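You operate a simulated robot arm through the tools that you are given. There is no shell and no other tool.

You are at the controls of a simulated robot arm. One attempt, no reset.

## Task
Secure the corner: white stake into pocket ONE, the other into TWO, tubes barred, board caught.
Fine: The white bar ends over the tubes, the orange catch over the board in cell ONE. Hands unhurt; nothing dropped, spilt, damaged or left on.

The check looks at the end state, three seconds after you hand in, the way a careful person would. Anything else that was tipped, shoved, dropped, spilled or broken makes it a failure.

## Robot
A 7-joint arm with a two-finger parallel gripper, fixed in place. Base frame: the origin is at the foot of the arm, x ahead of it, y to its left, z up; the work surface is at about z = 420. Readings come in mm, rad, newtons and seconds.
With the tool pointing down near the work surface it reaches from about 320 to 780 mm from the base axis. Its first joint turns from -2.496 to 2.496 rad. Payload 3 kg.
Tool frame: the origin (TCP) lies between the finger pads and is the grasp point; the fingertips stand 30 mm ahead of it; z points along the fingers, y is the line along which they close. Largest opening 110 mm; finger width 20, thickness 10; the body of the gripper, 48 by 112 mm, starts 55 mm behind the TCP.
Orientation is told as [roll, pitch, yaw] about the base's x, y, z axes, in that order, counted from this pose: with the fingers straight down and closing along the base's y, the tool's x points along the base's -x, its y along +y and its z along -z.

## Interface
- The arm moves only by the tool play_rows. Its argument "deltas" is one flat list of numbers, 7 for each row, row after row: the shift along the base's x, y, z in cm, then the turn, a rotation vector about the base's x, y, z in rad, then the opening, from 0 (shut) to 1 (fully open). In form: [dx, dy, dz, ax, ay, az, grip, dx, dy, dz, ax, ay, az, grip, ...]. A call has 1 to 20 rows; each row is the pose to reach, as a shift and turn from the pose commanded when the call began. Each row takes 0.2 s and may step no farther than 50 mm and 0.15 rad from the row before; otherwise, or with a gripper value out of range, the whole call is refused. Where a pose cannot be reached the arm comes as near as it can. A force on the tool above 50 N (or 10 N above the force at the start of the call, whichever is more), or a blocked arm, ends the call early, and 0.2 s more pass. The fingers move at their own pace (about 153 mm/s each) and stop on an object; they squeeze with about 26 N. The grip force told is the motor's: it shows also when the fingers shut on nothing. Time passes only in rows, and 0.2 s behind the last, so rows that repeat a pose let the fingers close. It gives the time, the measured TCP pose, the force on the tool (base axes), the opening and the grip force at its end, in the units of the frame above (readings bear some noise), with the torque about the TCP (base axes, N m) and any sound that the robot's microphone picked up, and new pictures: "pictures" is both (left out), scene, wrist or none.
- Cameras (640 x 400 px; columns grow to the right, rows downward): "scene" is fixed at [217.2, 498.5, 1170]; the picture's right is [-0.96, -0.28, 0.00], its down [-0.14, 0.48, -0.86] and it looks along [0.24, -0.83, -0.50] (base axes); focal length 338 px, centre (320, 200). "wrist" rides on the gripper at [72, 17, -103] in the tool frame; the picture's right is [-0.23, 0.97, 0.00], its down [-0.76, -0.18, -0.62] and it looks along [-0.61, -0.14, 0.78] (tool axes); focal length 222 px, centre (320, 200). There is no depth. A picture from a camera that has moved, and an enlarged one, comes with that camera's place and axes in the base frame and with its lens.
- slide_trunk(by): slides the trunk up (or, below 0, down) by that many mm; the arm rides with it, the base frame stays. It gives what a move gives, with no picture.
- close_up(camera, box): a new picture of the part [left, top, right, bottom] of that camera's present view, enlarged. No time passes.
- hand_in(): hands the job in; it is judged then, once.

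Places have to be worked out from the pictures, the camera data and where the tool is seen. Open the gripper and draw the arm clear of the work before you hand the job in, unless the task says otherwise.

The tools are called after "Call:" by a JSON object that holds its "method" and its "body". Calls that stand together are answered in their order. play_rows: Moves the arm, as the interface text tells. Its arguments: {"type":"object","properties":{"deltas":{"type":"array"},"pictures":{"type":"string","enum":["both","scene","wrist","none"]}},"required":["deltas"]} The other tools are called the same way: slide_trunk (by) slides the trunk up or down; close_up (camera, box) takes an enlarged picture of a part of a camera's view; hand_in () hands the job in.

At the start:

```text
time: 0.0
ee_pos: [233.2, -454.3, 816.1]
orientation: [-0.001, -0.001, 0.0]
contact_force: [0.7, 0.2, -0.3]
ft_torque: [-0.01, 0.01, -0.01]
opening: 110.2
grasp_force: 0.0
trunk travel left (down, up): [-150.0, 340.0]
```

scene: 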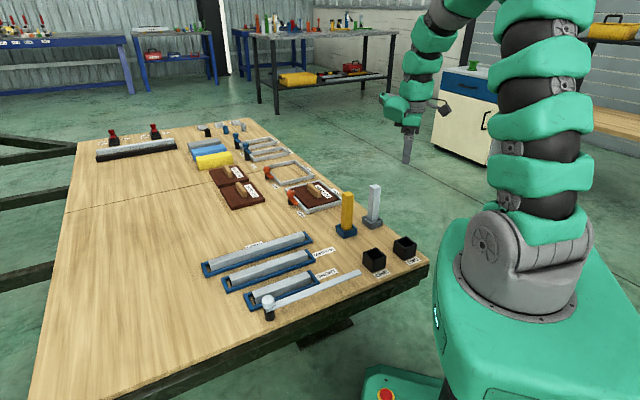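
wrist: 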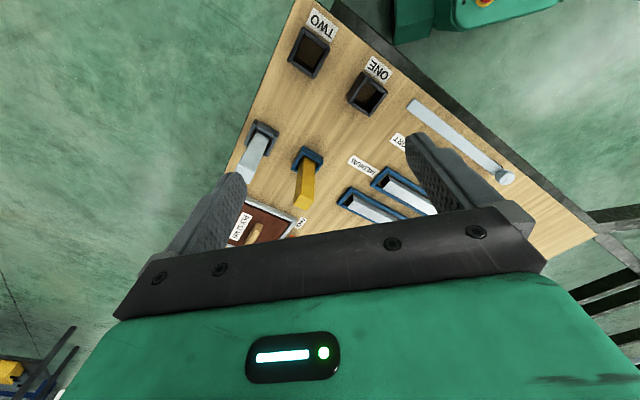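

I'll first look closely at the work area before moving; the scene shows two stakes, two pockets, a white bar on a pivot near the tubes, and frames with boards and orange catches.

Call:
{"method": "close_up", "body": {"camera": "scene", "box": [180, 220, 440, 350]}}

Call:
{"method": "close_up", "body": {"camera": "scene", "box": [180, 110, 360, 230]}}

Call:
{"method": "close_up", "body": {"camera": "scene", "box": [270, 150, 440, 280]}}

Call:
{"method": "close_up", "body": {"camera": "wrist", "box": [220, 0, 600, 260]}}

```text
2.46 times, centred on (310, 285) of scene
camera zoom: at [217.2, 498.5, 1170.0], right [-0.96, -0.28, 0.0], down [-0.14, 0.48, -0.86], along [0.24, -0.83, -0.5], focal length 832 px, centre (345, -9)
```

zoom: 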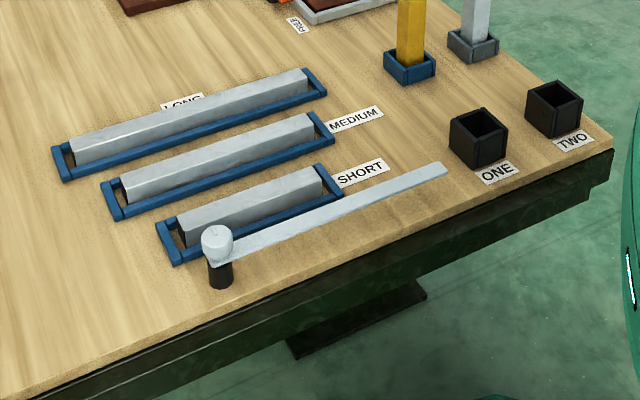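

```text
3.33 times, centred on (270, 170) of scene
camera zoom: at [217.2, 498.5, 1170.0], right [-0.96, -0.28, 0.0], down [-0.14, 0.48, -0.86], along [0.24, -0.83, -0.5], focal length 1127 px, centre (487, 300)
```

zoom: 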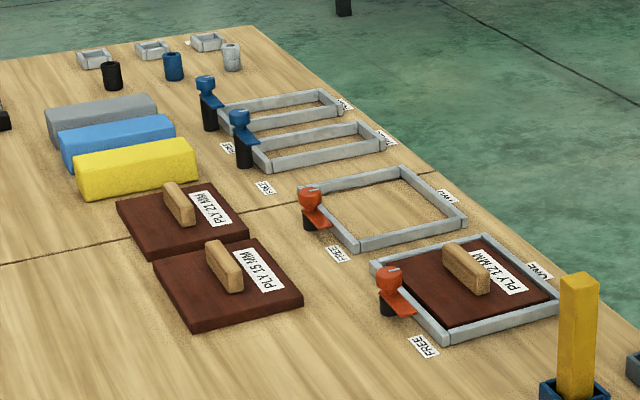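

```text
3.08 times, centred on (355, 215) of scene
camera zoom: at [217.2, 498.5, 1170.0], right [-0.96, -0.28, 0.0], down [-0.14, 0.48, -0.86], along [0.24, -0.83, -0.5], focal length 1040 px, centre (212, 154)
```

zoom: 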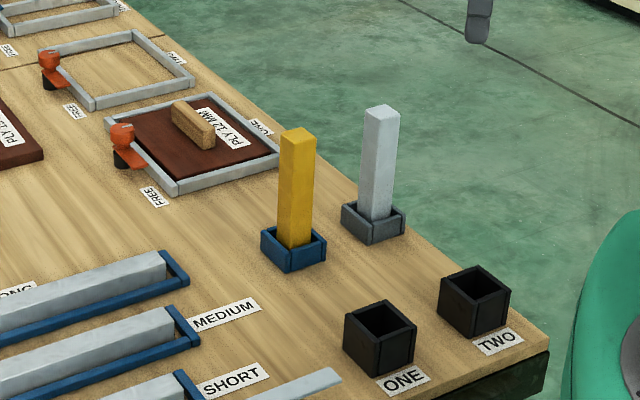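

```text
1.54 times, centred on (410, 130) of wrist
camera zoom: at [162.2, -437.6, 918.6], right [0.23, 0.97, 0.0], down [0.76, -0.18, 0.62], along [0.61, -0.14, -0.78], focal length 342 px, centre (182, 308)
```

zoom: 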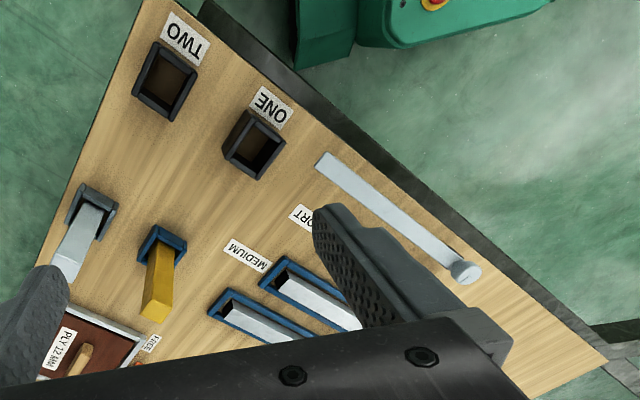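

Rough fixes from both cameras: pocket ONE ≈ (289,-373), TWO ≈ (194,-465), white stake ≈ (325,-614), yellow ≈ (407,-523), bar pivot ≈ (542,-99), everything set at about 45° to the base. I'll turn the tool to yaw ≈ -45° high above the area for a better survey.

Call:
{"method": "play_rows", "body": {"deltas": [1, 0, 0, 0, 0, -0.15, 1, 2, 0, 0, 0, 0, -0.3, 1, 3, 0, 0, 0, 0, -0.45, 1, 4, 0, 0, 0, 0, -0.6, 1, 5, 0, 0, 0, 0, -0.75, 1], "pictures": "both"}}

```text
time: 1.2
ee_pos: [283.3, -455.1, 818.6]
orientation: [0.0, -0.001, -0.752]
contact_force: [0.1, -0.5, -0.8]
ft_torque: [-0.01, -0.02, 0.04]
opening: 109.6
grasp_force: 0.1
trunk travel left (down, up): [-150.0, 340.0]
camera wrist: at [243.7, -393.0, 920.2], right [0.83, 0.56, 0.0], down [0.43, -0.65, 0.62], along [0.35, -0.52, -0.78], focal length 222 px, centre (320, 200)
```

scene: 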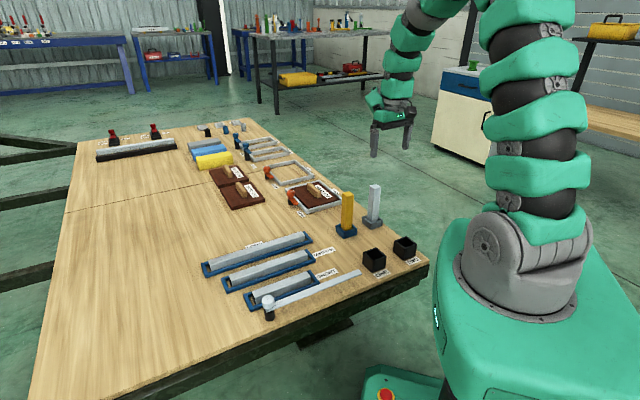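
wrist: 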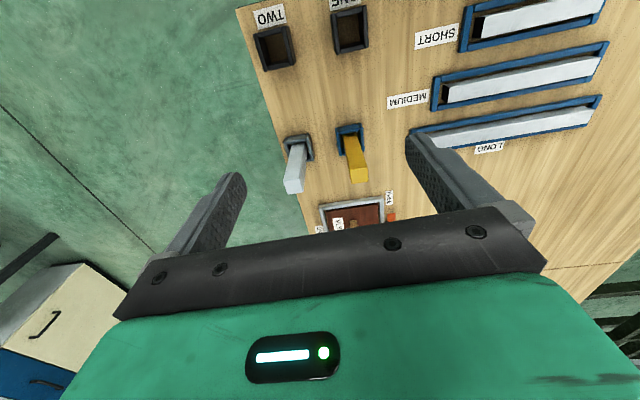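

The table now lines up roughly with the tool. I'll enlarge this view to measure the stakes, pockets and orientation.

Call:
{"method": "close_up", "body": {"camera": "wrist", "box": [230, 0, 420, 120]}}

Call:
{"method": "close_up", "body": {"camera": "wrist", "box": [260, 110, 420, 240]}}

```text
3.33 times, centred on (325, 60) of wrist
camera zoom: at [243.7, -393.0, 920.2], right [0.83, 0.56, 0.0], down [0.43, -0.65, 0.62], along [0.35, -0.52, -0.78], focal length 740 px, centre (303, 667)
```

zoom: 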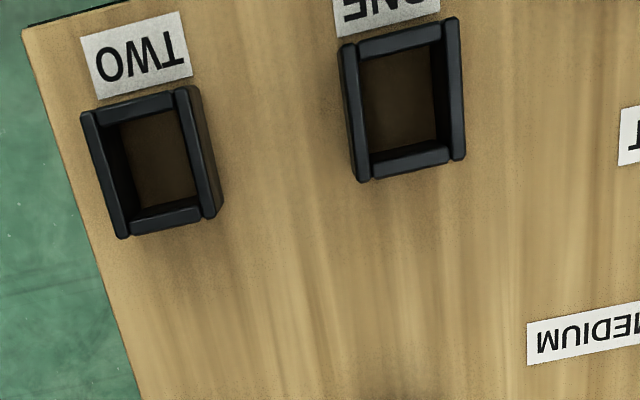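

```text
3.08 times, centred on (340, 175) of wrist
camera zoom: at [243.7, -393.0, 920.2], right [0.83, 0.56, 0.0], down [0.43, -0.65, 0.62], along [0.35, -0.52, -0.78], focal length 684 px, centre (258, 277)
```

zoom: 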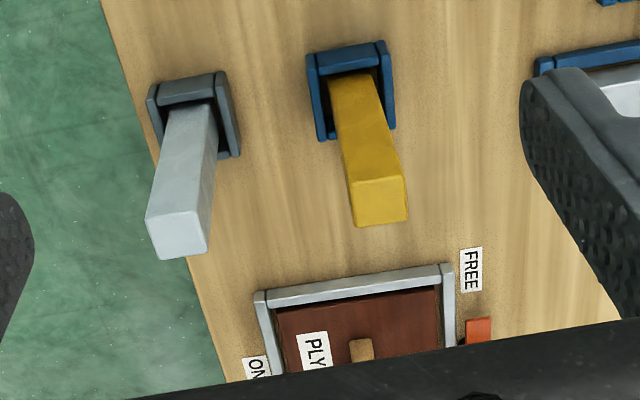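

Pocket rims come out at ≈45° yaw (outer ≈ 55 mm), ONE ≈ (293,-374), TWO ≈ (202,-466); white stake top ≈ (334,-614). I move above the white stake with fingers open, yaw -0.785, staying well above its top (~590).

Call:
{"method": "play_rows", "body": {"deltas": [1.2, -4, -2, 0, 0, -0.01, 1, 2.4, -8, -4, 0, 0, -0.02, 1, 3.7, -12, -6, 0, 0, -0.03, 1, 5.08, -15.8, -8.6, 0, 0, -0.0354, 1], "pictures": "both"}}

```text
time: 2.2
ee_pos: [332.7, -614.3, 726.6]
orientation: [0.0, 0.002, -0.783]
contact_force: [0.0, -0.5, 0.9]
ft_torque: [-0.04, -0.04, -0.01]
opening: 109.9
grasp_force: 0.1
trunk travel left (down, up): [-150.0, 340.0]
camera wrist: at [294.2, -550.9, 829.9], right [0.85, 0.53, 0.0], down [0.41, -0.66, 0.62], along [0.33, -0.53, -0.78], focal length 222 px, centre (320, 200)
```

scene: 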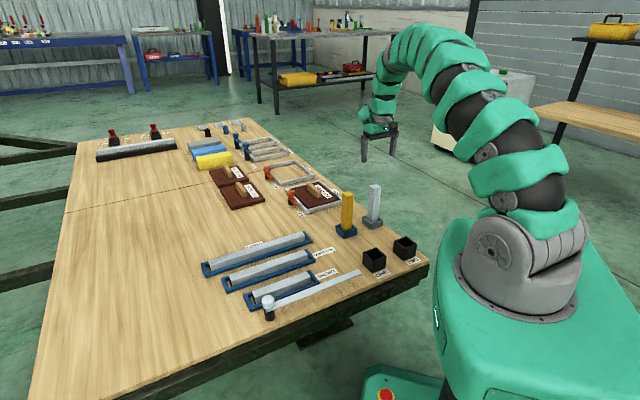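
wrist: 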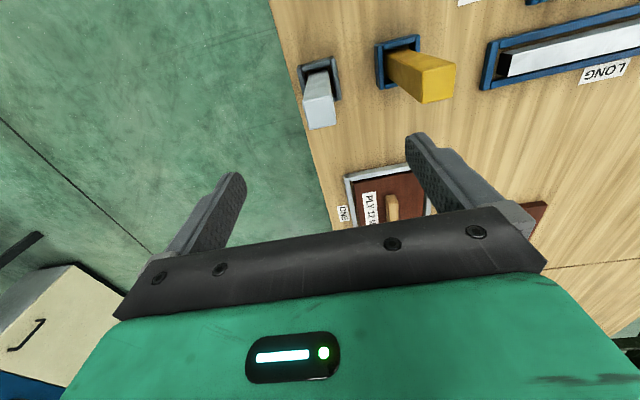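

Call:
{"method": "close_up", "body": {"camera": "wrist", "box": [270, 20, 470, 145]}}

Call:
{"method": "close_up", "body": {"camera": "scene", "box": [320, 110, 430, 250]}}

```text
3.20 times, centred on (370, 82) of wrist
camera zoom: at [294.2, -550.9, 829.9], right [0.85, 0.53, 0.0], down [0.41, -0.66, 0.62], along [0.33, -0.53, -0.78], focal length 711 px, centre (160, 576)
```

zoom: 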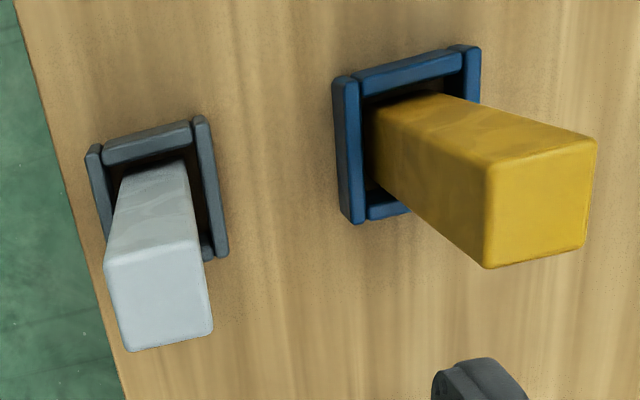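

```text
2.86 times, centred on (375, 180) of scene
camera zoom: at [217.2, 498.5, 1170.0], right [-0.96, -0.28, 0.0], down [-0.14, 0.48, -0.86], along [0.24, -0.83, -0.5], focal length 966 px, centre (163, 257)
```

zoom: 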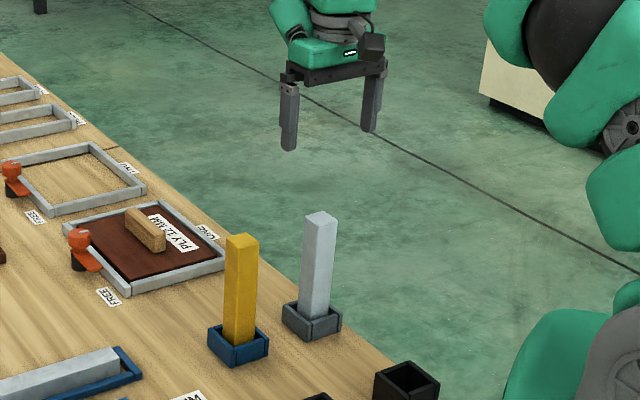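

White stake top works out at ≈ (334.5,-613.5,590), ~32 mm square, aligned with the tool. I lower to about z=645 (fingertips still above the stake top) and check alignment again.

Call:
{"method": "play_rows", "body": {"deltas": [0.1, 0, -4, 0, 0, 0, 1, 0.1, 0, -8, 0, 0, 0, 1, 0.1, 0, -8, 0, 0, 0, 1, 0.1, 0, -8, 0, 0, 0, 1], "pictures": "wrist"}}

```text
time: 3.2
ee_pos: [335.0, -613.8, 646.9]
orientation: [0.0, -0.001, -0.786]
contact_force: [-0.5, -0.4, 0.1]
ft_torque: [0.01, 0.0, -0.04]
opening: 110.0
grasp_force: 0.1
trunk travel left (down, up): [-150.0, 340.0]
camera wrist: at [297.0, -549.6, 749.2], right [0.85, 0.53, 0.0], down [0.41, -0.66, 0.62], along [0.33, -0.53, -0.78], focal length 222 px, centre (320, 200)
```

wrist: 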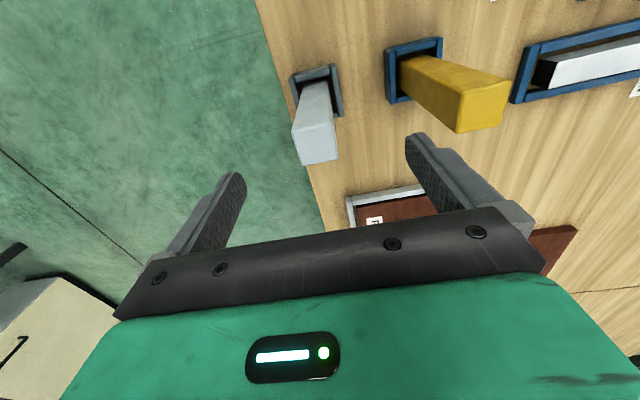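

Call:
{"method": "close_up", "body": {"camera": "wrist", "box": [190, 50, 460, 220]}}

```text
2.35 times, centred on (325, 135) of wrist
camera zoom: at [297.0, -549.6, 749.2], right [0.85, 0.53, 0.0], down [0.41, -0.66, 0.62], along [0.33, -0.53, -0.78], focal length 523 px, centre (308, 353)
```

zoom: 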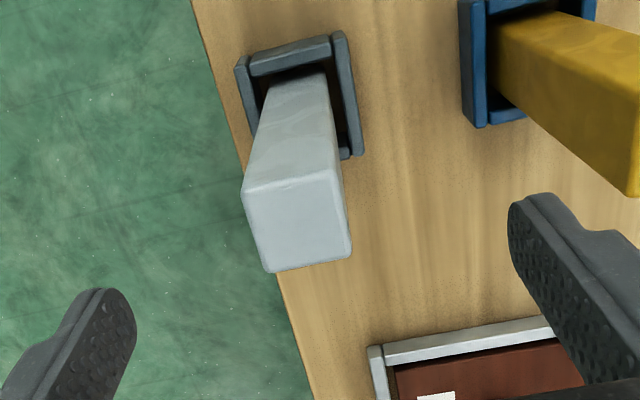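

The stake sits about 1.7 mm toward the closing-axis minus side; I correct by (-1.2,-1.2) mm, lower to z≈558 and close on it.

Call:
{"method": "play_rows", "body": {"deltas": [-0.12, -0.12, -4, 0, 0, 0, 1, -0.12, -0.12, -7, 0, 0, 0, 1, -0.12, -0.12, -8.8, 0, 0, 0, 1, -0.12, -0.12, -8.8, 0, 0, 0, 1, -0.12, -0.12, -8.8, 0, 0, 0, 0.6, -0.12, -0.12, -8.8, 0, 0, 0, 0.4, -0.12, -0.12, -8.8, 0, 0, 0, 0, -0.12, -0.12, -8.8, 0, 0, 0, 0, -0.12, -0.12, -8.8, 0, 0, 0, 0], "pictures": "both"}}

```text
time: 5.2
ee_pos: [334.8, -616.5, 559.6]
orientation: [-0.001, 0.0, -0.786]
contact_force: [-0.6, 0.4, 0.8]
ft_torque: [-0.02, 0.02, -0.02]
opening: 31.8
grasp_force: 26.2
trunk travel left (down, up): [-150.0, 340.0]
camera wrist: at [297.3, -552.6, 662.2], right [0.85, 0.53, 0.0], down [0.41, -0.66, 0.62], along [0.33, -0.53, -0.78], focal length 222 px, centre (320, 200)
```

scene: 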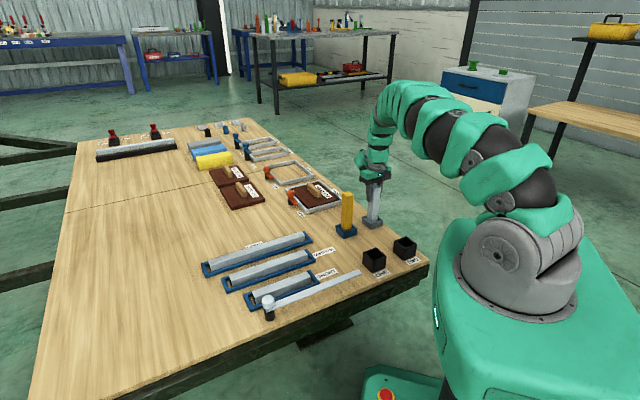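
wrist: 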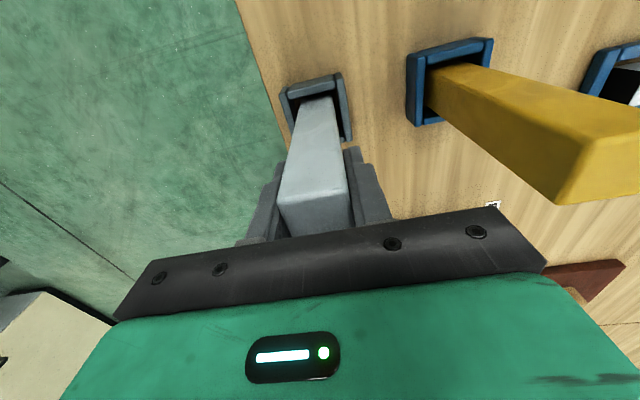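

The stake is held (31.8 mm, 26 N) with negligible side force. I lift straight up 110 mm.

Call:
{"method": "play_rows", "body": {"deltas": [0, 0, 2, 0, 0, 0, 0, 0, 0, 5, 0, 0, 0, 0, 0, 0, 8, 0, 0, 0, 0, 0, 0, 11, 0, 0, 0, 0, 0, 0, 11, 0, 0, 0, 0], "pictures": "both"}}

```text
time: 6.4
ee_pos: [332.7, -617.6, 672.7]
orientation: [0.001, 0.001, -0.787]
contact_force: [0.2, 0.1, -2.6]
ft_torque: [-0.01, 0.0, -0.01]
opening: 32.0
grasp_force: 26.1
trunk travel left (down, up): [-150.0, 340.0]
camera wrist: at [295.2, -553.2, 775.2], right [0.85, 0.53, 0.0], down [0.41, -0.66, 0.62], along [0.33, -0.53, -0.78], focal length 222 px, centre (320, 200)
```

scene: 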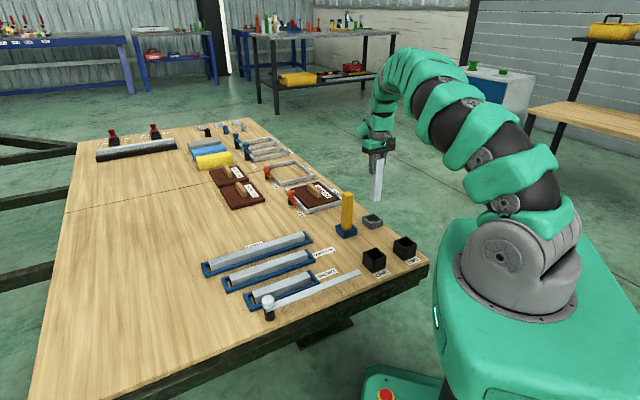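
wrist: 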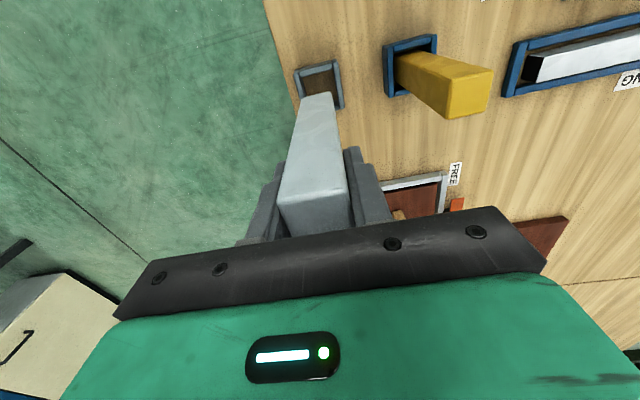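

Lifted cleanly. I take an enlarged picture of the socket relative to the stake's bottom, as a calibration for the insertion.

Call:
{"method": "close_up", "body": {"camera": "wrist", "box": [270, 40, 370, 110]}}

Call:
{"method": "close_up", "body": {"camera": "wrist", "box": [240, 80, 400, 250]}}

```text
5.71 times, centred on (320, 75) of wrist
camera zoom: at [295.2, -553.2, 775.2], right [0.85, 0.53, 0.0], down [0.41, -0.66, 0.62], along [0.33, -0.53, -0.78], focal length 1269 px, centre (320, 914)
```

zoom: 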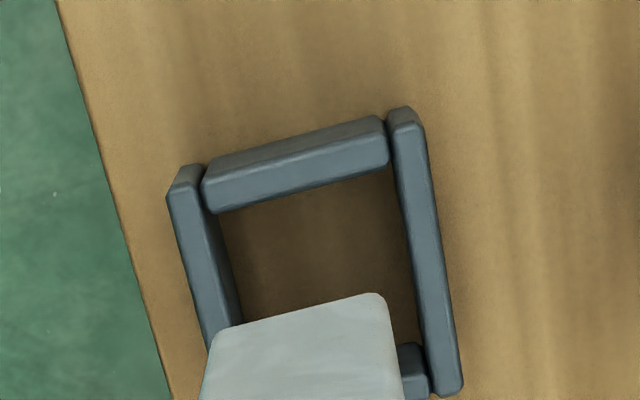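

```text
2.35 times, centred on (320, 165) of wrist
camera zoom: at [295.2, -553.2, 775.2], right [0.85, 0.53, 0.0], down [0.41, -0.66, 0.62], along [0.33, -0.53, -0.78], focal length 523 px, centre (320, 282)
```

zoom: 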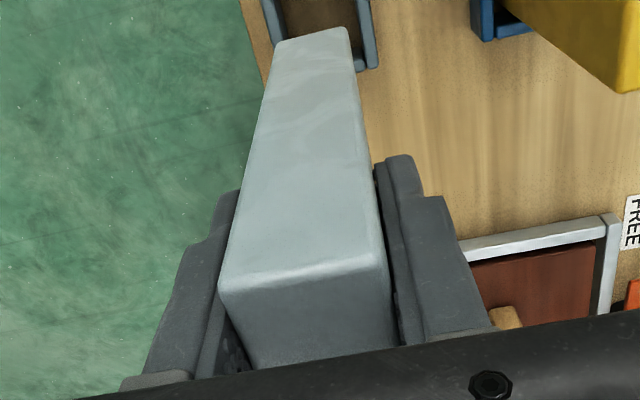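

The held stake hangs vertically under the TCP (bottom ≈ z 530) and its socket has no floor, so the stake stood on the table. I carry it over to pocket ONE at this height.

Call:
{"method": "play_rows", "body": {"deltas": [-0.7, 4, 0, 0, 0, 0, 0, -1.4, 8, 0, 0, 0, 0, 0, -2.1, 12.1, 0, 0, 0, 0, 0, -2.8, 16.1, 0, 0, 0, 0, 0, -3.5, 20.2, 0, 0, 0, 0, 0, -4.1, 24.2, 0, 0, 0, 0, 0, -4.1, 24.2, 0, 0, 0, 0, 0], "pictures": "both"}}

Call:
{"method": "close_up", "body": {"camera": "wrist", "box": [260, 30, 380, 110]}}

```text
time: 8.0
ee_pos: [292.2, -370.9, 672.2]
orientation: [-0.001, 0.002, -0.785]
contact_force: [0.3, -0.1, -3.8]
ft_torque: [-0.02, -0.01, 0.01]
opening: 31.9
grasp_force: 26.0
trunk travel left (down, up): [-150.0, 340.0]
camera wrist: at [253.5, -307.1, 774.3], right [0.85, 0.53, 0.0], down [0.41, -0.66, 0.62], along [0.33, -0.53, -0.78], focal length 222 px, centre (320, 200)
```

scene: 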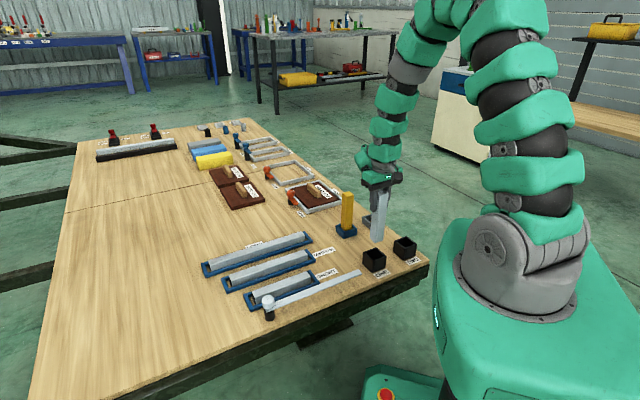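
wrist: 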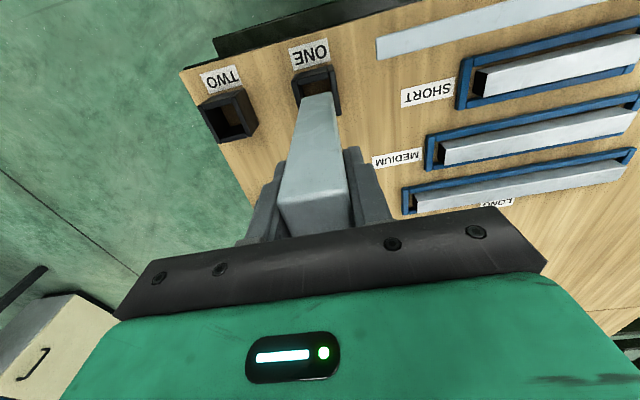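

```text
5.00 times, centred on (320, 70) of wrist
camera zoom: at [253.5, -307.1, 774.3], right [0.85, 0.53, 0.0], down [0.41, -0.66, 0.62], along [0.33, -0.53, -0.78], focal length 1111 px, centre (320, 850)
```

zoom: 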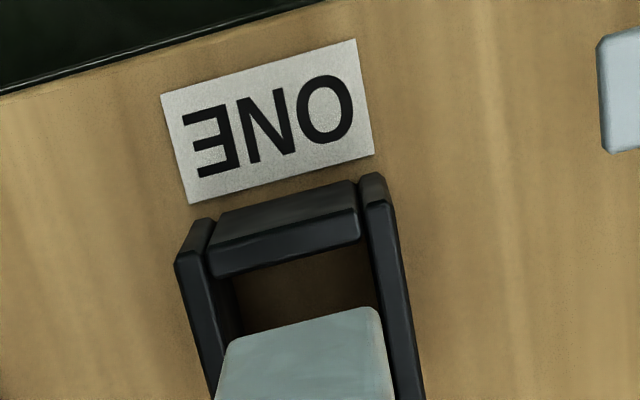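

Projecting the stake's bottom down to the rim level, it is ≈5 mm off along the closing axis and ≈2 mm short outward. I correct (-2.1,-5.0) mm, lower 40 mm (bottom still ~25 mm above the rim), and look again.

Call:
{"method": "play_rows", "body": {"deltas": [-0.21, -0.5, 0, 0, 0, 0, 0, -0.21, -0.5, -2, 0, 0, 0, 0, -0.21, -0.5, -4, 0, 0, 0, 0, -0.21, -0.5, -4, 0, 0, 0, 0, -0.21, -0.5, -4, 0, 0, 0, 0], "pictures": "both"}}

Call:
{"method": "close_up", "body": {"camera": "wrist", "box": [260, 30, 380, 110]}}

Call:
{"method": "close_up", "body": {"camera": "scene", "box": [335, 160, 435, 290]}}

```text
time: 9.2
ee_pos: [292.9, -378.1, 634.1]
orientation: [0.0, 0.0, -0.784]
contact_force: [0.1, -0.2, -3.0]
ft_torque: [0.01, -0.01, -0.01]
opening: 31.7
grasp_force: 26.1
trunk travel left (down, up): [-150.0, 340.0]
camera wrist: at [253.3, -314.0, 735.6], right [0.85, 0.53, 0.0], down [0.41, -0.66, 0.62], along [0.33, -0.53, -0.78], focal length 222 px, centre (320, 200)
```

scene: 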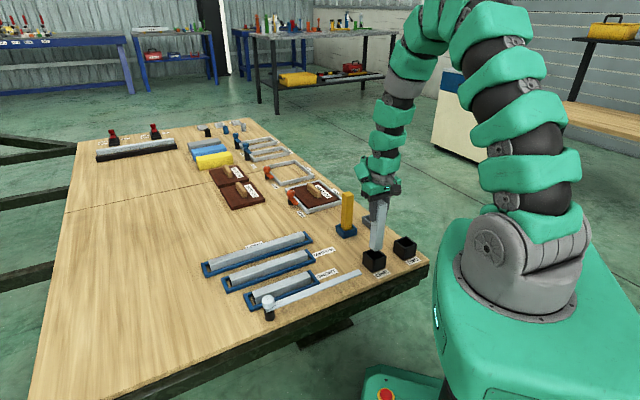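
wrist: 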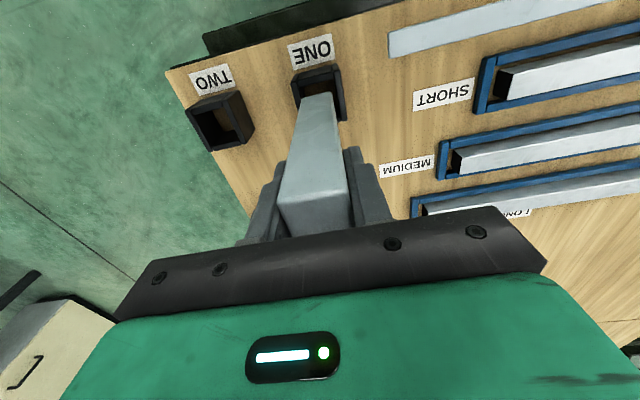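

```text
5.00 times, centred on (320, 70) of wrist
camera zoom: at [253.3, -314.0, 735.6], right [0.85, 0.53, 0.0], down [0.41, -0.66, 0.62], along [0.33, -0.53, -0.78], focal length 1111 px, centre (320, 850)
```

zoom: 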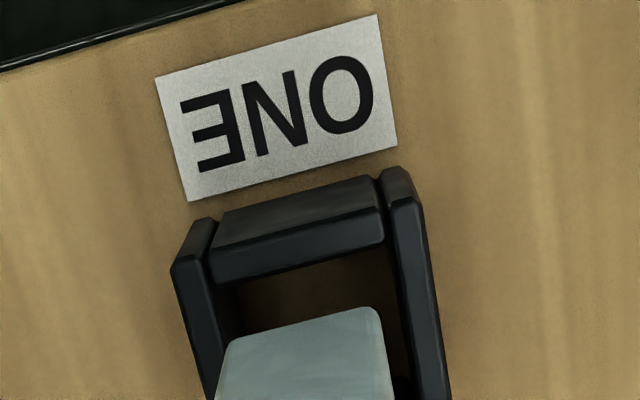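

```text
3.08 times, centred on (385, 225) of scene
camera zoom: at [217.2, 498.5, 1170.0], right [-0.96, -0.28, 0.0], down [-0.14, 0.48, -0.86], along [0.24, -0.83, -0.5], focal length 1040 px, centre (120, 123)
```

zoom: 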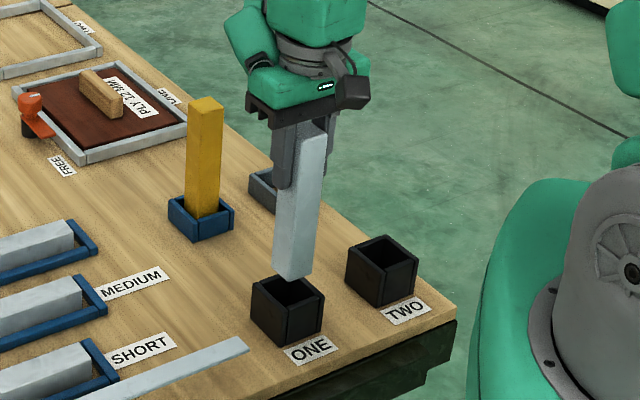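

Rim height comes out ≈466; alignment along the closing axis is good, but the stake is ≈3.5 mm too far outward. I shift (-2.5,+2.5) mm and lower 15 mm to check just above the rim.

Call:
{"method": "play_rows", "body": {"deltas": [-0.25, 0.25, 0, 0, 0, 0, 0, -0.25, 0.25, -1.5, 0, 0, 0, 0, -0.25, 0.25, -1.5, 0, 0, 0, 0, -0.25, 0.25, -1.5, 0, 0, 0, 0], "pictures": "wrist"}}

Call:
{"method": "close_up", "body": {"camera": "wrist", "box": [260, 30, 380, 110]}}

Call:
{"method": "close_up", "body": {"camera": "scene", "box": [345, 200, 415, 280]}}

```text
time: 10.2
ee_pos: [288.8, -375.0, 616.8]
orientation: [0.0, -0.001, -0.787]
contact_force: [1.0, -0.2, -2.9]
ft_torque: [0.02, -0.04, -0.02]
opening: 31.8
grasp_force: 26.3
trunk travel left (down, up): [-150.0, 340.0]
camera wrist: at [250.4, -312.4, 719.6], right [0.85, 0.53, 0.0], down [0.41, -0.66, 0.62], along [0.33, -0.53, -0.78], focal length 222 px, centre (320, 200)
```

wrist: 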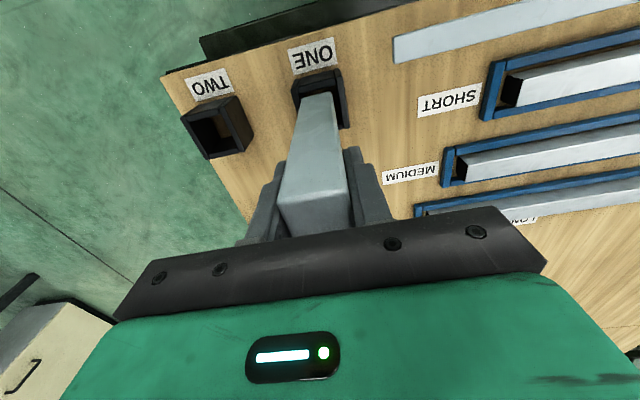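

```text
5.00 times, centred on (320, 70) of wrist
camera zoom: at [250.4, -312.4, 719.6], right [0.85, 0.53, 0.0], down [0.41, -0.66, 0.62], along [0.33, -0.53, -0.78], focal length 1111 px, centre (320, 850)
```

zoom: 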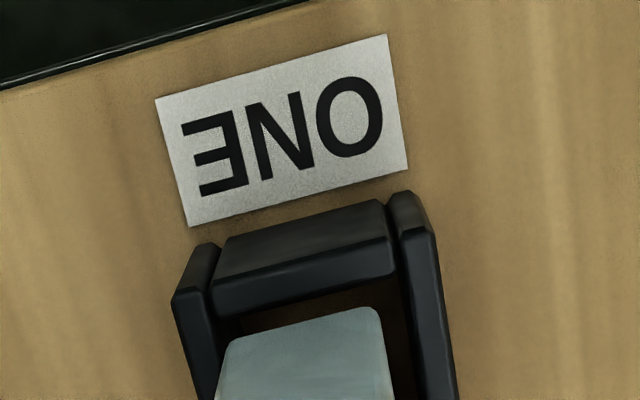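

```text
5.00 times, centred on (380, 240) of scene
camera zoom: at [217.2, 498.5, 1170.0], right [-0.96, -0.28, 0.0], down [-0.14, 0.48, -0.86], along [0.24, -0.83, -0.5], focal length 1690 px, centre (20, 0)
```

zoom: 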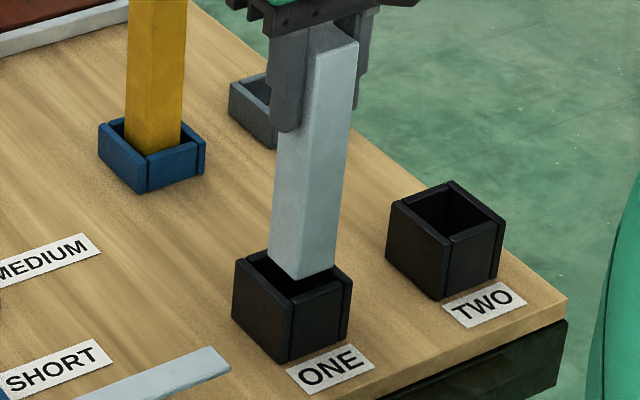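

Alignment looks good (near gap ≈4.5 mm vs 3.5 ideal, side gap centred). I lower the stake into pocket ONE most of the way, with a 0.5 mm inward trim.

Call:
{"method": "play_rows", "body": {"deltas": [-0.05, 0.05, -1, 0, 0, 0, 0, -0.05, 0.05, -2, 0, 0, 0, 0, -0.05, 0.05, -3, 0, 0, 0, 0, -0.05, 0.05, -4, 0, 0, 0, 0, -0.05, 0.05, -4.8, 0, 0, 0, 0, -0.05, 0.05, -4.8, 0, 0, 0, 0], "pictures": "both"}}

Call:
{"method": "close_up", "body": {"camera": "wrist", "box": [260, 30, 380, 110]}}

Call:
{"method": "close_up", "body": {"camera": "scene", "box": [345, 200, 415, 280]}}

```text
time: 11.6
ee_pos: [287.5, -374.5, 569.2]
orientation: [0.0, 0.0, -0.786]
contact_force: [0.6, -0.4, -3.1]
ft_torque: [-0.11, -0.13, -0.02]
opening: 32.0
grasp_force: 25.7
trunk travel left (down, up): [-150.0, 340.0]
camera wrist: at [250.2, -310.8, 671.4], right [0.85, 0.53, 0.0], down [0.41, -0.66, 0.62], along [0.33, -0.53, -0.78], focal length 222 px, centre (320, 200)
```

scene: 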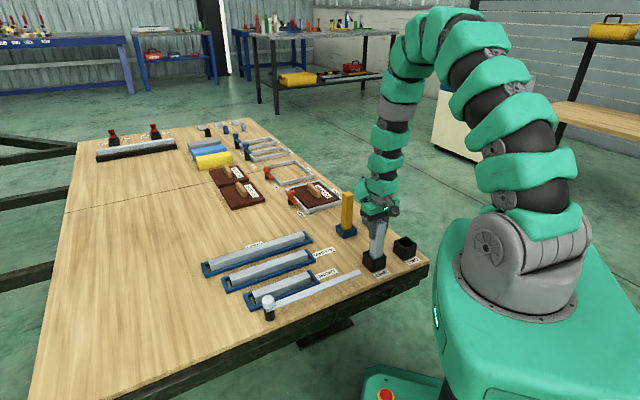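
wrist: 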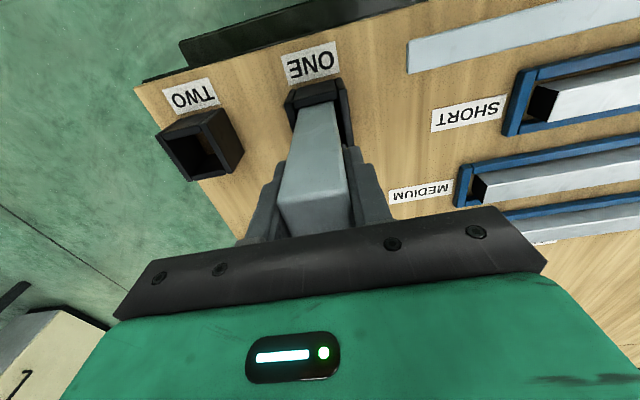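

```text
5.00 times, centred on (320, 70) of wrist
camera zoom: at [250.2, -310.8, 671.4], right [0.85, 0.53, 0.0], down [0.41, -0.66, 0.62], along [0.33, -0.53, -0.78], focal length 1111 px, centre (320, 850)
```

zoom: 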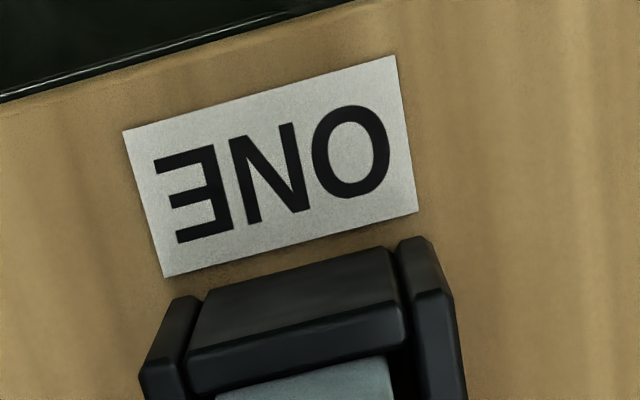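

```text
5.00 times, centred on (380, 240) of scene
camera zoom: at [217.2, 498.5, 1170.0], right [-0.96, -0.28, 0.0], down [-0.14, 0.48, -0.86], along [0.24, -0.83, -0.5], focal length 1690 px, centre (20, 0)
```

zoom: 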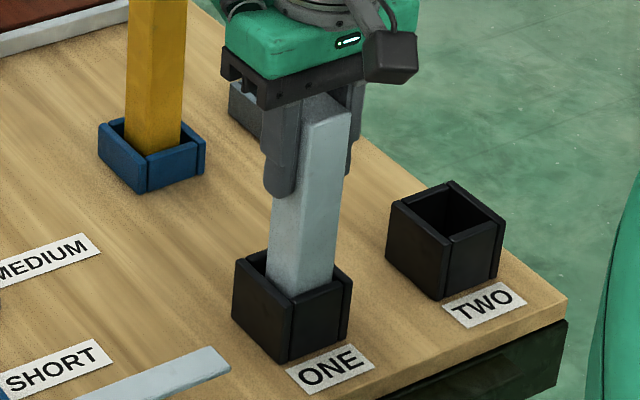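

It entered freely (force unchanged, ~9 mm still to go). I lower the rest gently in small steps, watching the force.

Call:
{"method": "play_rows", "body": {"deltas": [0, 0, -0.4, 0, 0, 0, 0, 0, 0, -0.7, 0, 0, 0, 0, 0, 0, -0.8, 0, 0, 0, 0], "pictures": "none"}}

```text
time: 12.4
ee_pos: [289.1, -374.6, 562.0]
orientation: [0.0, 0.0, -0.785]
contact_force: [4.3, -2.5, -1.8]
ft_torque: [-0.3, -0.46, -0.1]
opening: 31.7
grasp_force: 26.6
trunk travel left (down, up): [-150.0, 340.0]
```

A small outward push (~5 N) on the stake shows it leaning on the near wall. I shift outward 2 mm and check the force.

Call:
{"method": "play_rows", "body": {"deltas": [0.07, -0.07, 0, 0, 0, 0, 0, 0.14, -0.14, 0, 0, 0, 0, 0, 0.14, -0.14, 0, 0, 0, 0, 0], "pictures": "wrist"}}

Call:
{"method": "close_up", "body": {"camera": "scene", "box": [345, 200, 415, 280]}}

Call:
{"method": "close_up", "body": {"camera": "wrist", "box": [260, 70, 380, 150]}}

```text
time: 13.2
ee_pos: [289.1, -376.0, 561.7]
orientation: [0.001, 0.002, -0.786]
contact_force: [0.1, -0.2, -2.7]
ft_torque: [0.0, 0.01, 0.02]
opening: 31.7
grasp_force: 25.9
trunk travel left (down, up): [-150.0, 340.0]
camera wrist: at [250.4, -311.6, 663.9], right [0.85, 0.53, 0.0], down [0.41, -0.66, 0.62], along [0.33, -0.53, -0.78], focal length 222 px, centre (320, 200)
```

wrist: 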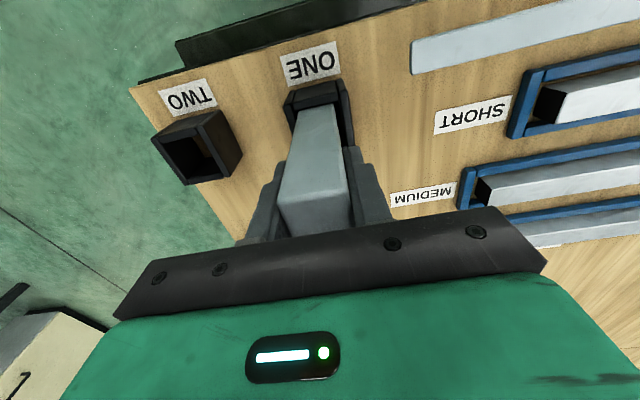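

```text
5.00 times, centred on (380, 240) of scene
camera zoom: at [217.2, 498.5, 1170.0], right [-0.96, -0.28, 0.0], down [-0.14, 0.48, -0.86], along [0.24, -0.83, -0.5], focal length 1690 px, centre (20, 0)
```

zoom: 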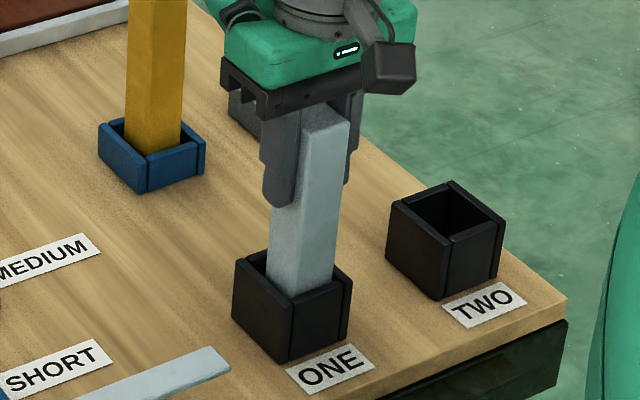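

```text
5.00 times, centred on (320, 110) of wrist
camera zoom: at [250.4, -311.6, 663.9], right [0.85, 0.53, 0.0], down [0.41, -0.66, 0.62], along [0.33, -0.53, -0.78], focal length 1111 px, centre (320, 650)
```

zoom: 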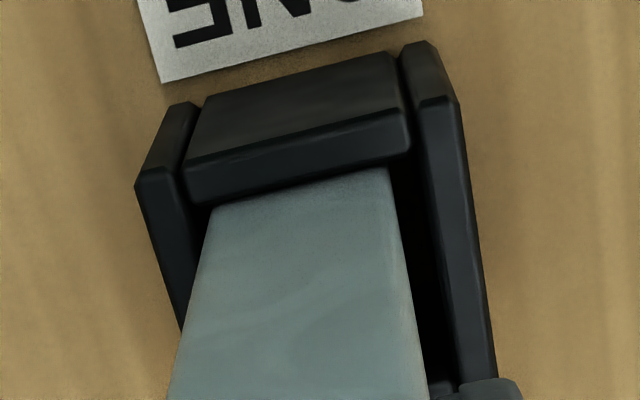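

Forces are back to just the stake's weight. I lower the last couple of millimetres in 1 mm steps until it touches down.

Call:
{"method": "play_rows", "body": {"deltas": [0, 0, -0.1, 0, 0, 0, 0, 0, 0, -0.2, 0, 0, 0, 0], "pictures": "none"}}

```text
time: 13.8
ee_pos: [289.0, -375.8, 560.0]
orientation: [0.001, 0.0, -0.786]
contact_force: [0.2, -0.1, -2.0]
ft_torque: [0.0, -0.02, 0.02]
opening: 31.9
grasp_force: 25.7
trunk travel left (down, up): [-150.0, 340.0]
```

Call:
{"method": "play_rows", "body": {"deltas": [0, 0, -0.1, 0, 0, 0, 0, 0, 0, -0.15, 0, 0, 0, 0], "pictures": "none"}}

```text
time: 14.4
ee_pos: [289.9, -374.5, 559.0]
orientation: [0.002, 0.0, -0.786]
contact_force: [-8.4, -4.3, 24.5]
ft_torque: [-0.39, 0.78, 0.06]
opening: 31.8
grasp_force: 25.9
trunk travel left (down, up): [-150.0, 340.0]
```

Touchdown felt (≈24 N up). I relieve by 1 mm, open the fingers to ~55 mm, and then rise straight up.

Call:
{"method": "play_rows", "body": {"deltas": [0, 0, 0.1, 0, 0, 0, 0, 0, 0, 0.1, 0, 0, 0, 0.35, 0, 0, 0.1, 0, 0, 0, 0.55, 0, 0, 0.1, 0, 0, 0, 0.55], "pictures": "both"}}

Call:
{"method": "close_up", "body": {"camera": "scene", "box": [345, 180, 415, 280]}}

```text
time: 15.4
ee_pos: [290.2, -374.9, 557.5]
orientation: [0.0, 0.001, -0.784]
contact_force: [-0.5, 0.3, 0.0]
ft_torque: [-0.01, 0.02, 0.02]
opening: 60.4
grasp_force: 0.1
trunk travel left (down, up): [-150.0, 340.0]
camera wrist: at [251.1, -311.9, 661.3], right [0.85, 0.53, 0.0], down [0.41, -0.66, 0.62], along [0.33, -0.53, -0.78], focal length 222 px, centre (320, 200)
```

scene: 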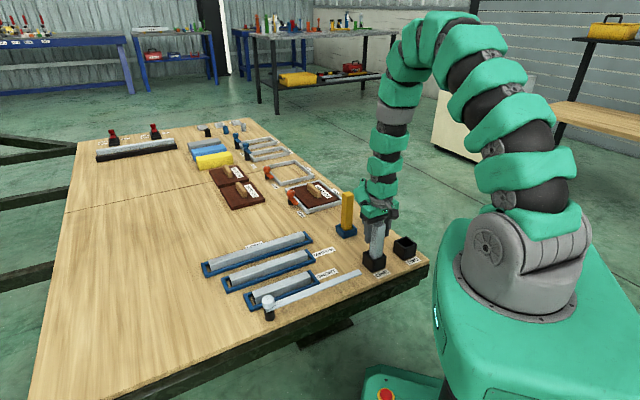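
wrist: 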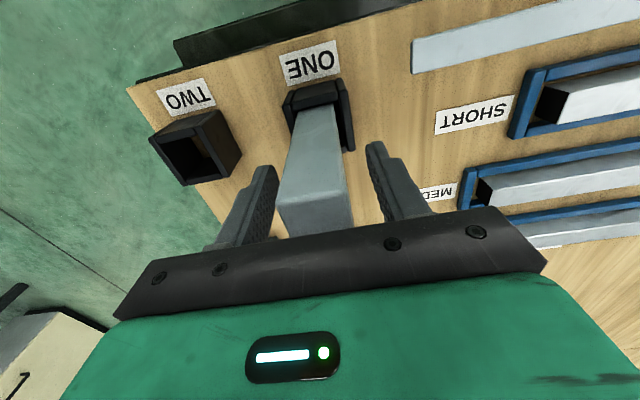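

```text
4.00 times, centred on (380, 230) of scene
camera zoom: at [217.2, 498.5, 1170.0], right [-0.96, -0.28, 0.0], down [-0.14, 0.48, -0.86], along [0.24, -0.83, -0.5], focal length 1352 px, centre (80, 80)
```

zoom: 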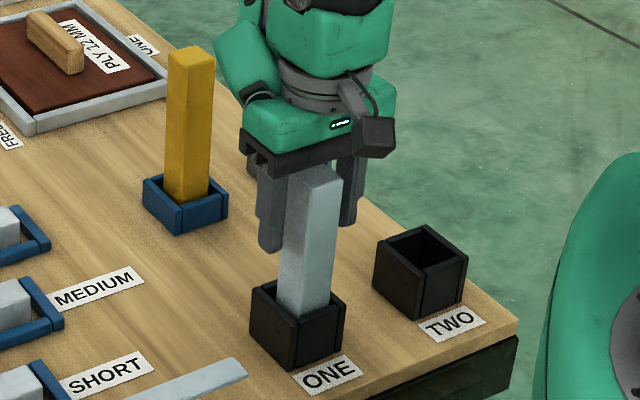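

White stake stands in ONE and is free. I rise clear and travel to above the yellow stake at ≈ (419,-530).

Call:
{"method": "play_rows", "body": {"deltas": [0, 0, 4, 0, 0, 0, 0.55, 0, 0, 8, 0, 0, 0, 0.55, 0, 0, 12, 0, 0, 0, 0.7, 2.6, -3.1, 12, 0, 0, 0, 1, 5.2, -6.2, 12, 0, 0, 0, 1, 7.8, -9.3, 12, 0, 0, 0, 1, 10.4, -12.4, 12, 0, 0, 0, 1, 12.8, -15.4, 9, 0, 0, 0, 1, 12.8, -15.4, 9, 0, 0, 0, 1], "pictures": "both"}}

Call:
{"method": "close_up", "body": {"camera": "wrist", "box": [190, 50, 460, 220]}}

```text
time: 17.4
ee_pos: [417.3, -527.1, 646.7]
orientation: [-0.002, 0.001, -0.786]
contact_force: [-0.3, -0.2, 0.3]
ft_torque: [-0.04, 0.03, 0.0]
opening: 109.9
grasp_force: 0.2
trunk travel left (down, up): [-150.0, 340.0]
camera wrist: at [379.0, -463.3, 749.6], right [0.85, 0.53, 0.0], down [0.41, -0.66, 0.62], along [0.33, -0.53, -0.78], focal length 222 px, centre (320, 200)
```

scene: 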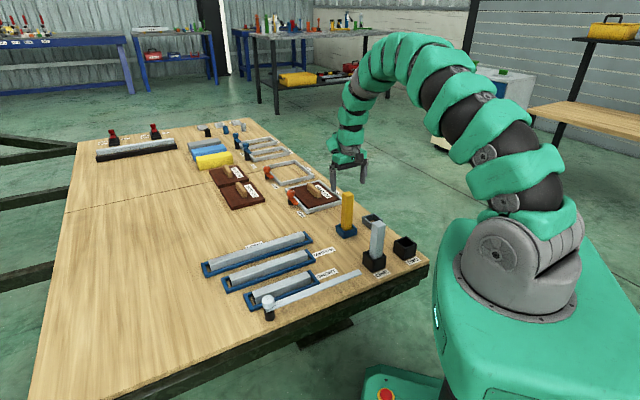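
wrist: 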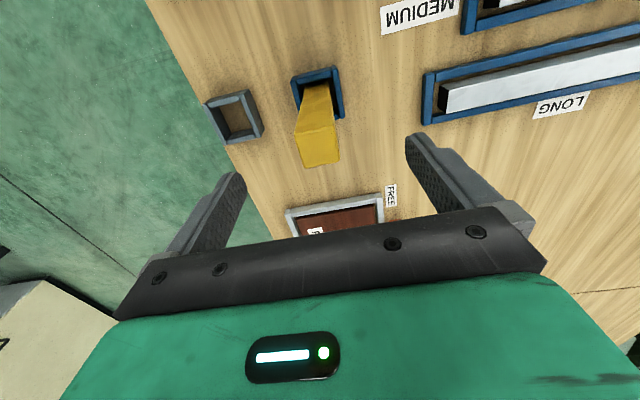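

```text
2.35 times, centred on (325, 135) of wrist
camera zoom: at [379.0, -463.3, 749.6], right [0.85, 0.53, 0.0], down [0.41, -0.66, 0.62], along [0.33, -0.53, -0.78], focal length 523 px, centre (308, 353)
```

zoom: 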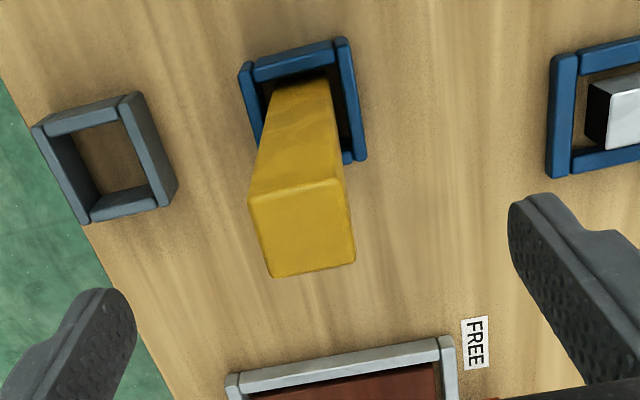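

The yellow stake is ~0.7 mm off along the closing axis and ~2 mm outward of the tool axis. I correct (+0.9,-1.9) mm, lower to z≈558 and grip.

Call:
{"method": "play_rows", "body": {"deltas": [0.09, -0.19, -4, 0, 0, 0, 1, 0.09, -0.19, -7, 0, 0, 0, 1, 0.09, -0.19, -8.8, 0, 0, 0, 1, 0.09, -0.19, -8.8, 0, 0, 0, 1, 0.09, -0.19, -8.8, 0, 0, 0, 0.6, 0.09, -0.19, -8.8, 0, 0, 0, 0.4, 0.09, -0.19, -8.8, 0, 0, 0, 0, 0.09, -0.19, -8.8, 0, 0, 0, 0, 0.09, -0.19, -8.8, 0, 0, 0, 0], "pictures": "wrist"}}

```text
time: 19.4
ee_pos: [419.0, -530.2, 562.0]
orientation: [0.0, 0.001, -0.786]
contact_force: [-0.2, -0.3, -0.4]
ft_torque: [-0.01, 0.0, 0.0]
opening: 31.8
grasp_force: 25.4
trunk travel left (down, up): [-150.0, 340.0]
camera wrist: at [381.5, -466.8, 664.7], right [0.85, 0.53, 0.0], down [0.41, -0.66, 0.62], along [0.33, -0.53, -0.78], focal length 222 px, centre (320, 200)
```

wrist: 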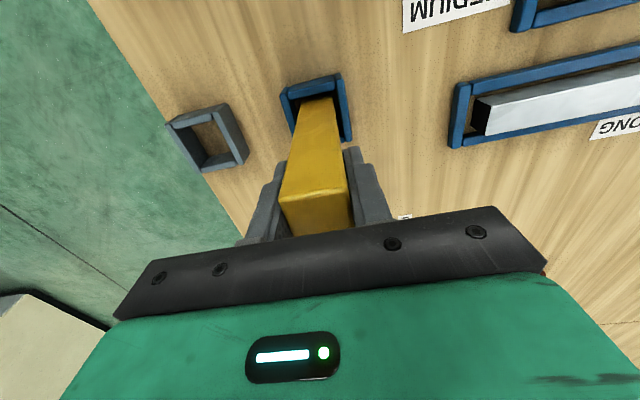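

Yellow stake is held. I lift it 110 mm and carry it to above pocket TWO (≈ (198,-467)), well away from the white stake.

Call:
{"method": "play_rows", "body": {"deltas": [0, 0, 2, 0, 0, 0, 0, 0, 0, 5, 0, 0, 0, 0, 0, 0, 8, 0, 0, 0, 0, 0, 0, 10.7, 0, 0, 0, 0, -4, 0.5, 10.7, 0, 0, 0, 0, -8, 1, 10.7, 0, 0, 0, 0, -12, 2, 10.7, 0, 0, 0, 0, -16, 3.5, 10.7, 0, 0, 0, 0, -19.5, 5, 10.7, 0, 0, 0, 0, -22.1, 6.3, 10.7, 0, 0, 0, 0, -22.1, 6.3, 10.7, 0, 0, 0, 0, -22.1, 6.3, 10.7, 0, 0, 0, 0], "pictures": "both"}}

Call:
{"method": "close_up", "body": {"camera": "wrist", "box": [260, 30, 380, 110]}}

```text
time: 22.0
ee_pos: [196.8, -467.2, 669.5]
orientation: [0.0, 0.0, -0.784]
contact_force: [-0.6, 0.3, -1.9]
ft_torque: [-0.03, 0.02, 0.0]
opening: 32.0
grasp_force: 26.0
trunk travel left (down, up): [-150.0, 340.0]
camera wrist: at [158.5, -404.4, 772.6], right [0.85, 0.53, 0.0], down [0.41, -0.66, 0.62], along [0.33, -0.53, -0.78], focal length 222 px, centre (320, 200)
```

scene: 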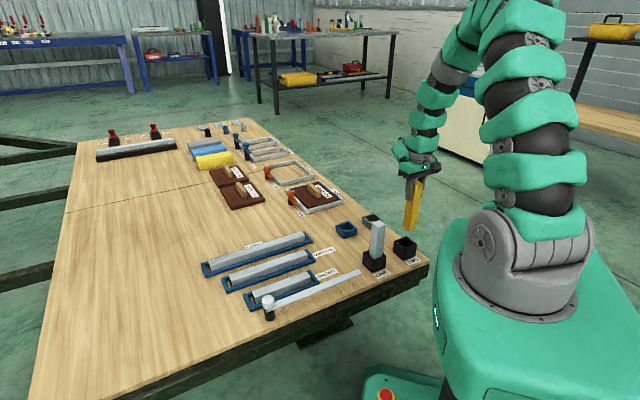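
wrist: 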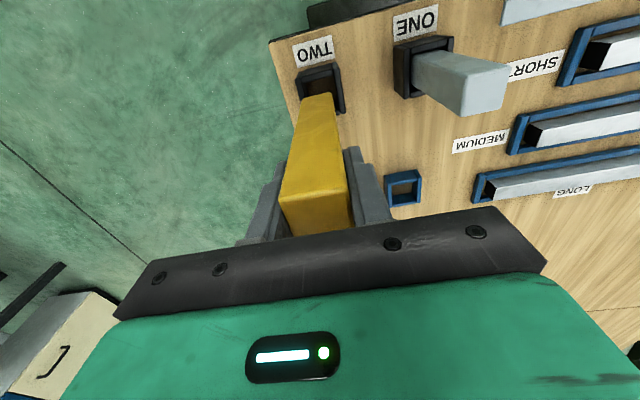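

```text
5.00 times, centred on (320, 70) of wrist
camera zoom: at [158.5, -404.4, 772.6], right [0.85, 0.53, 0.0], down [0.41, -0.66, 0.62], along [0.33, -0.53, -0.78], focal length 1111 px, centre (320, 850)
```

zoom: 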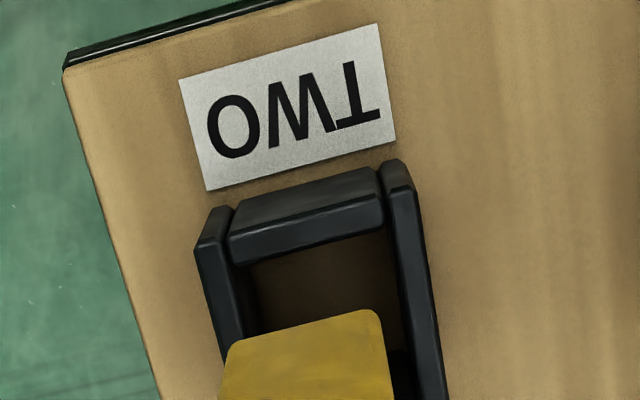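

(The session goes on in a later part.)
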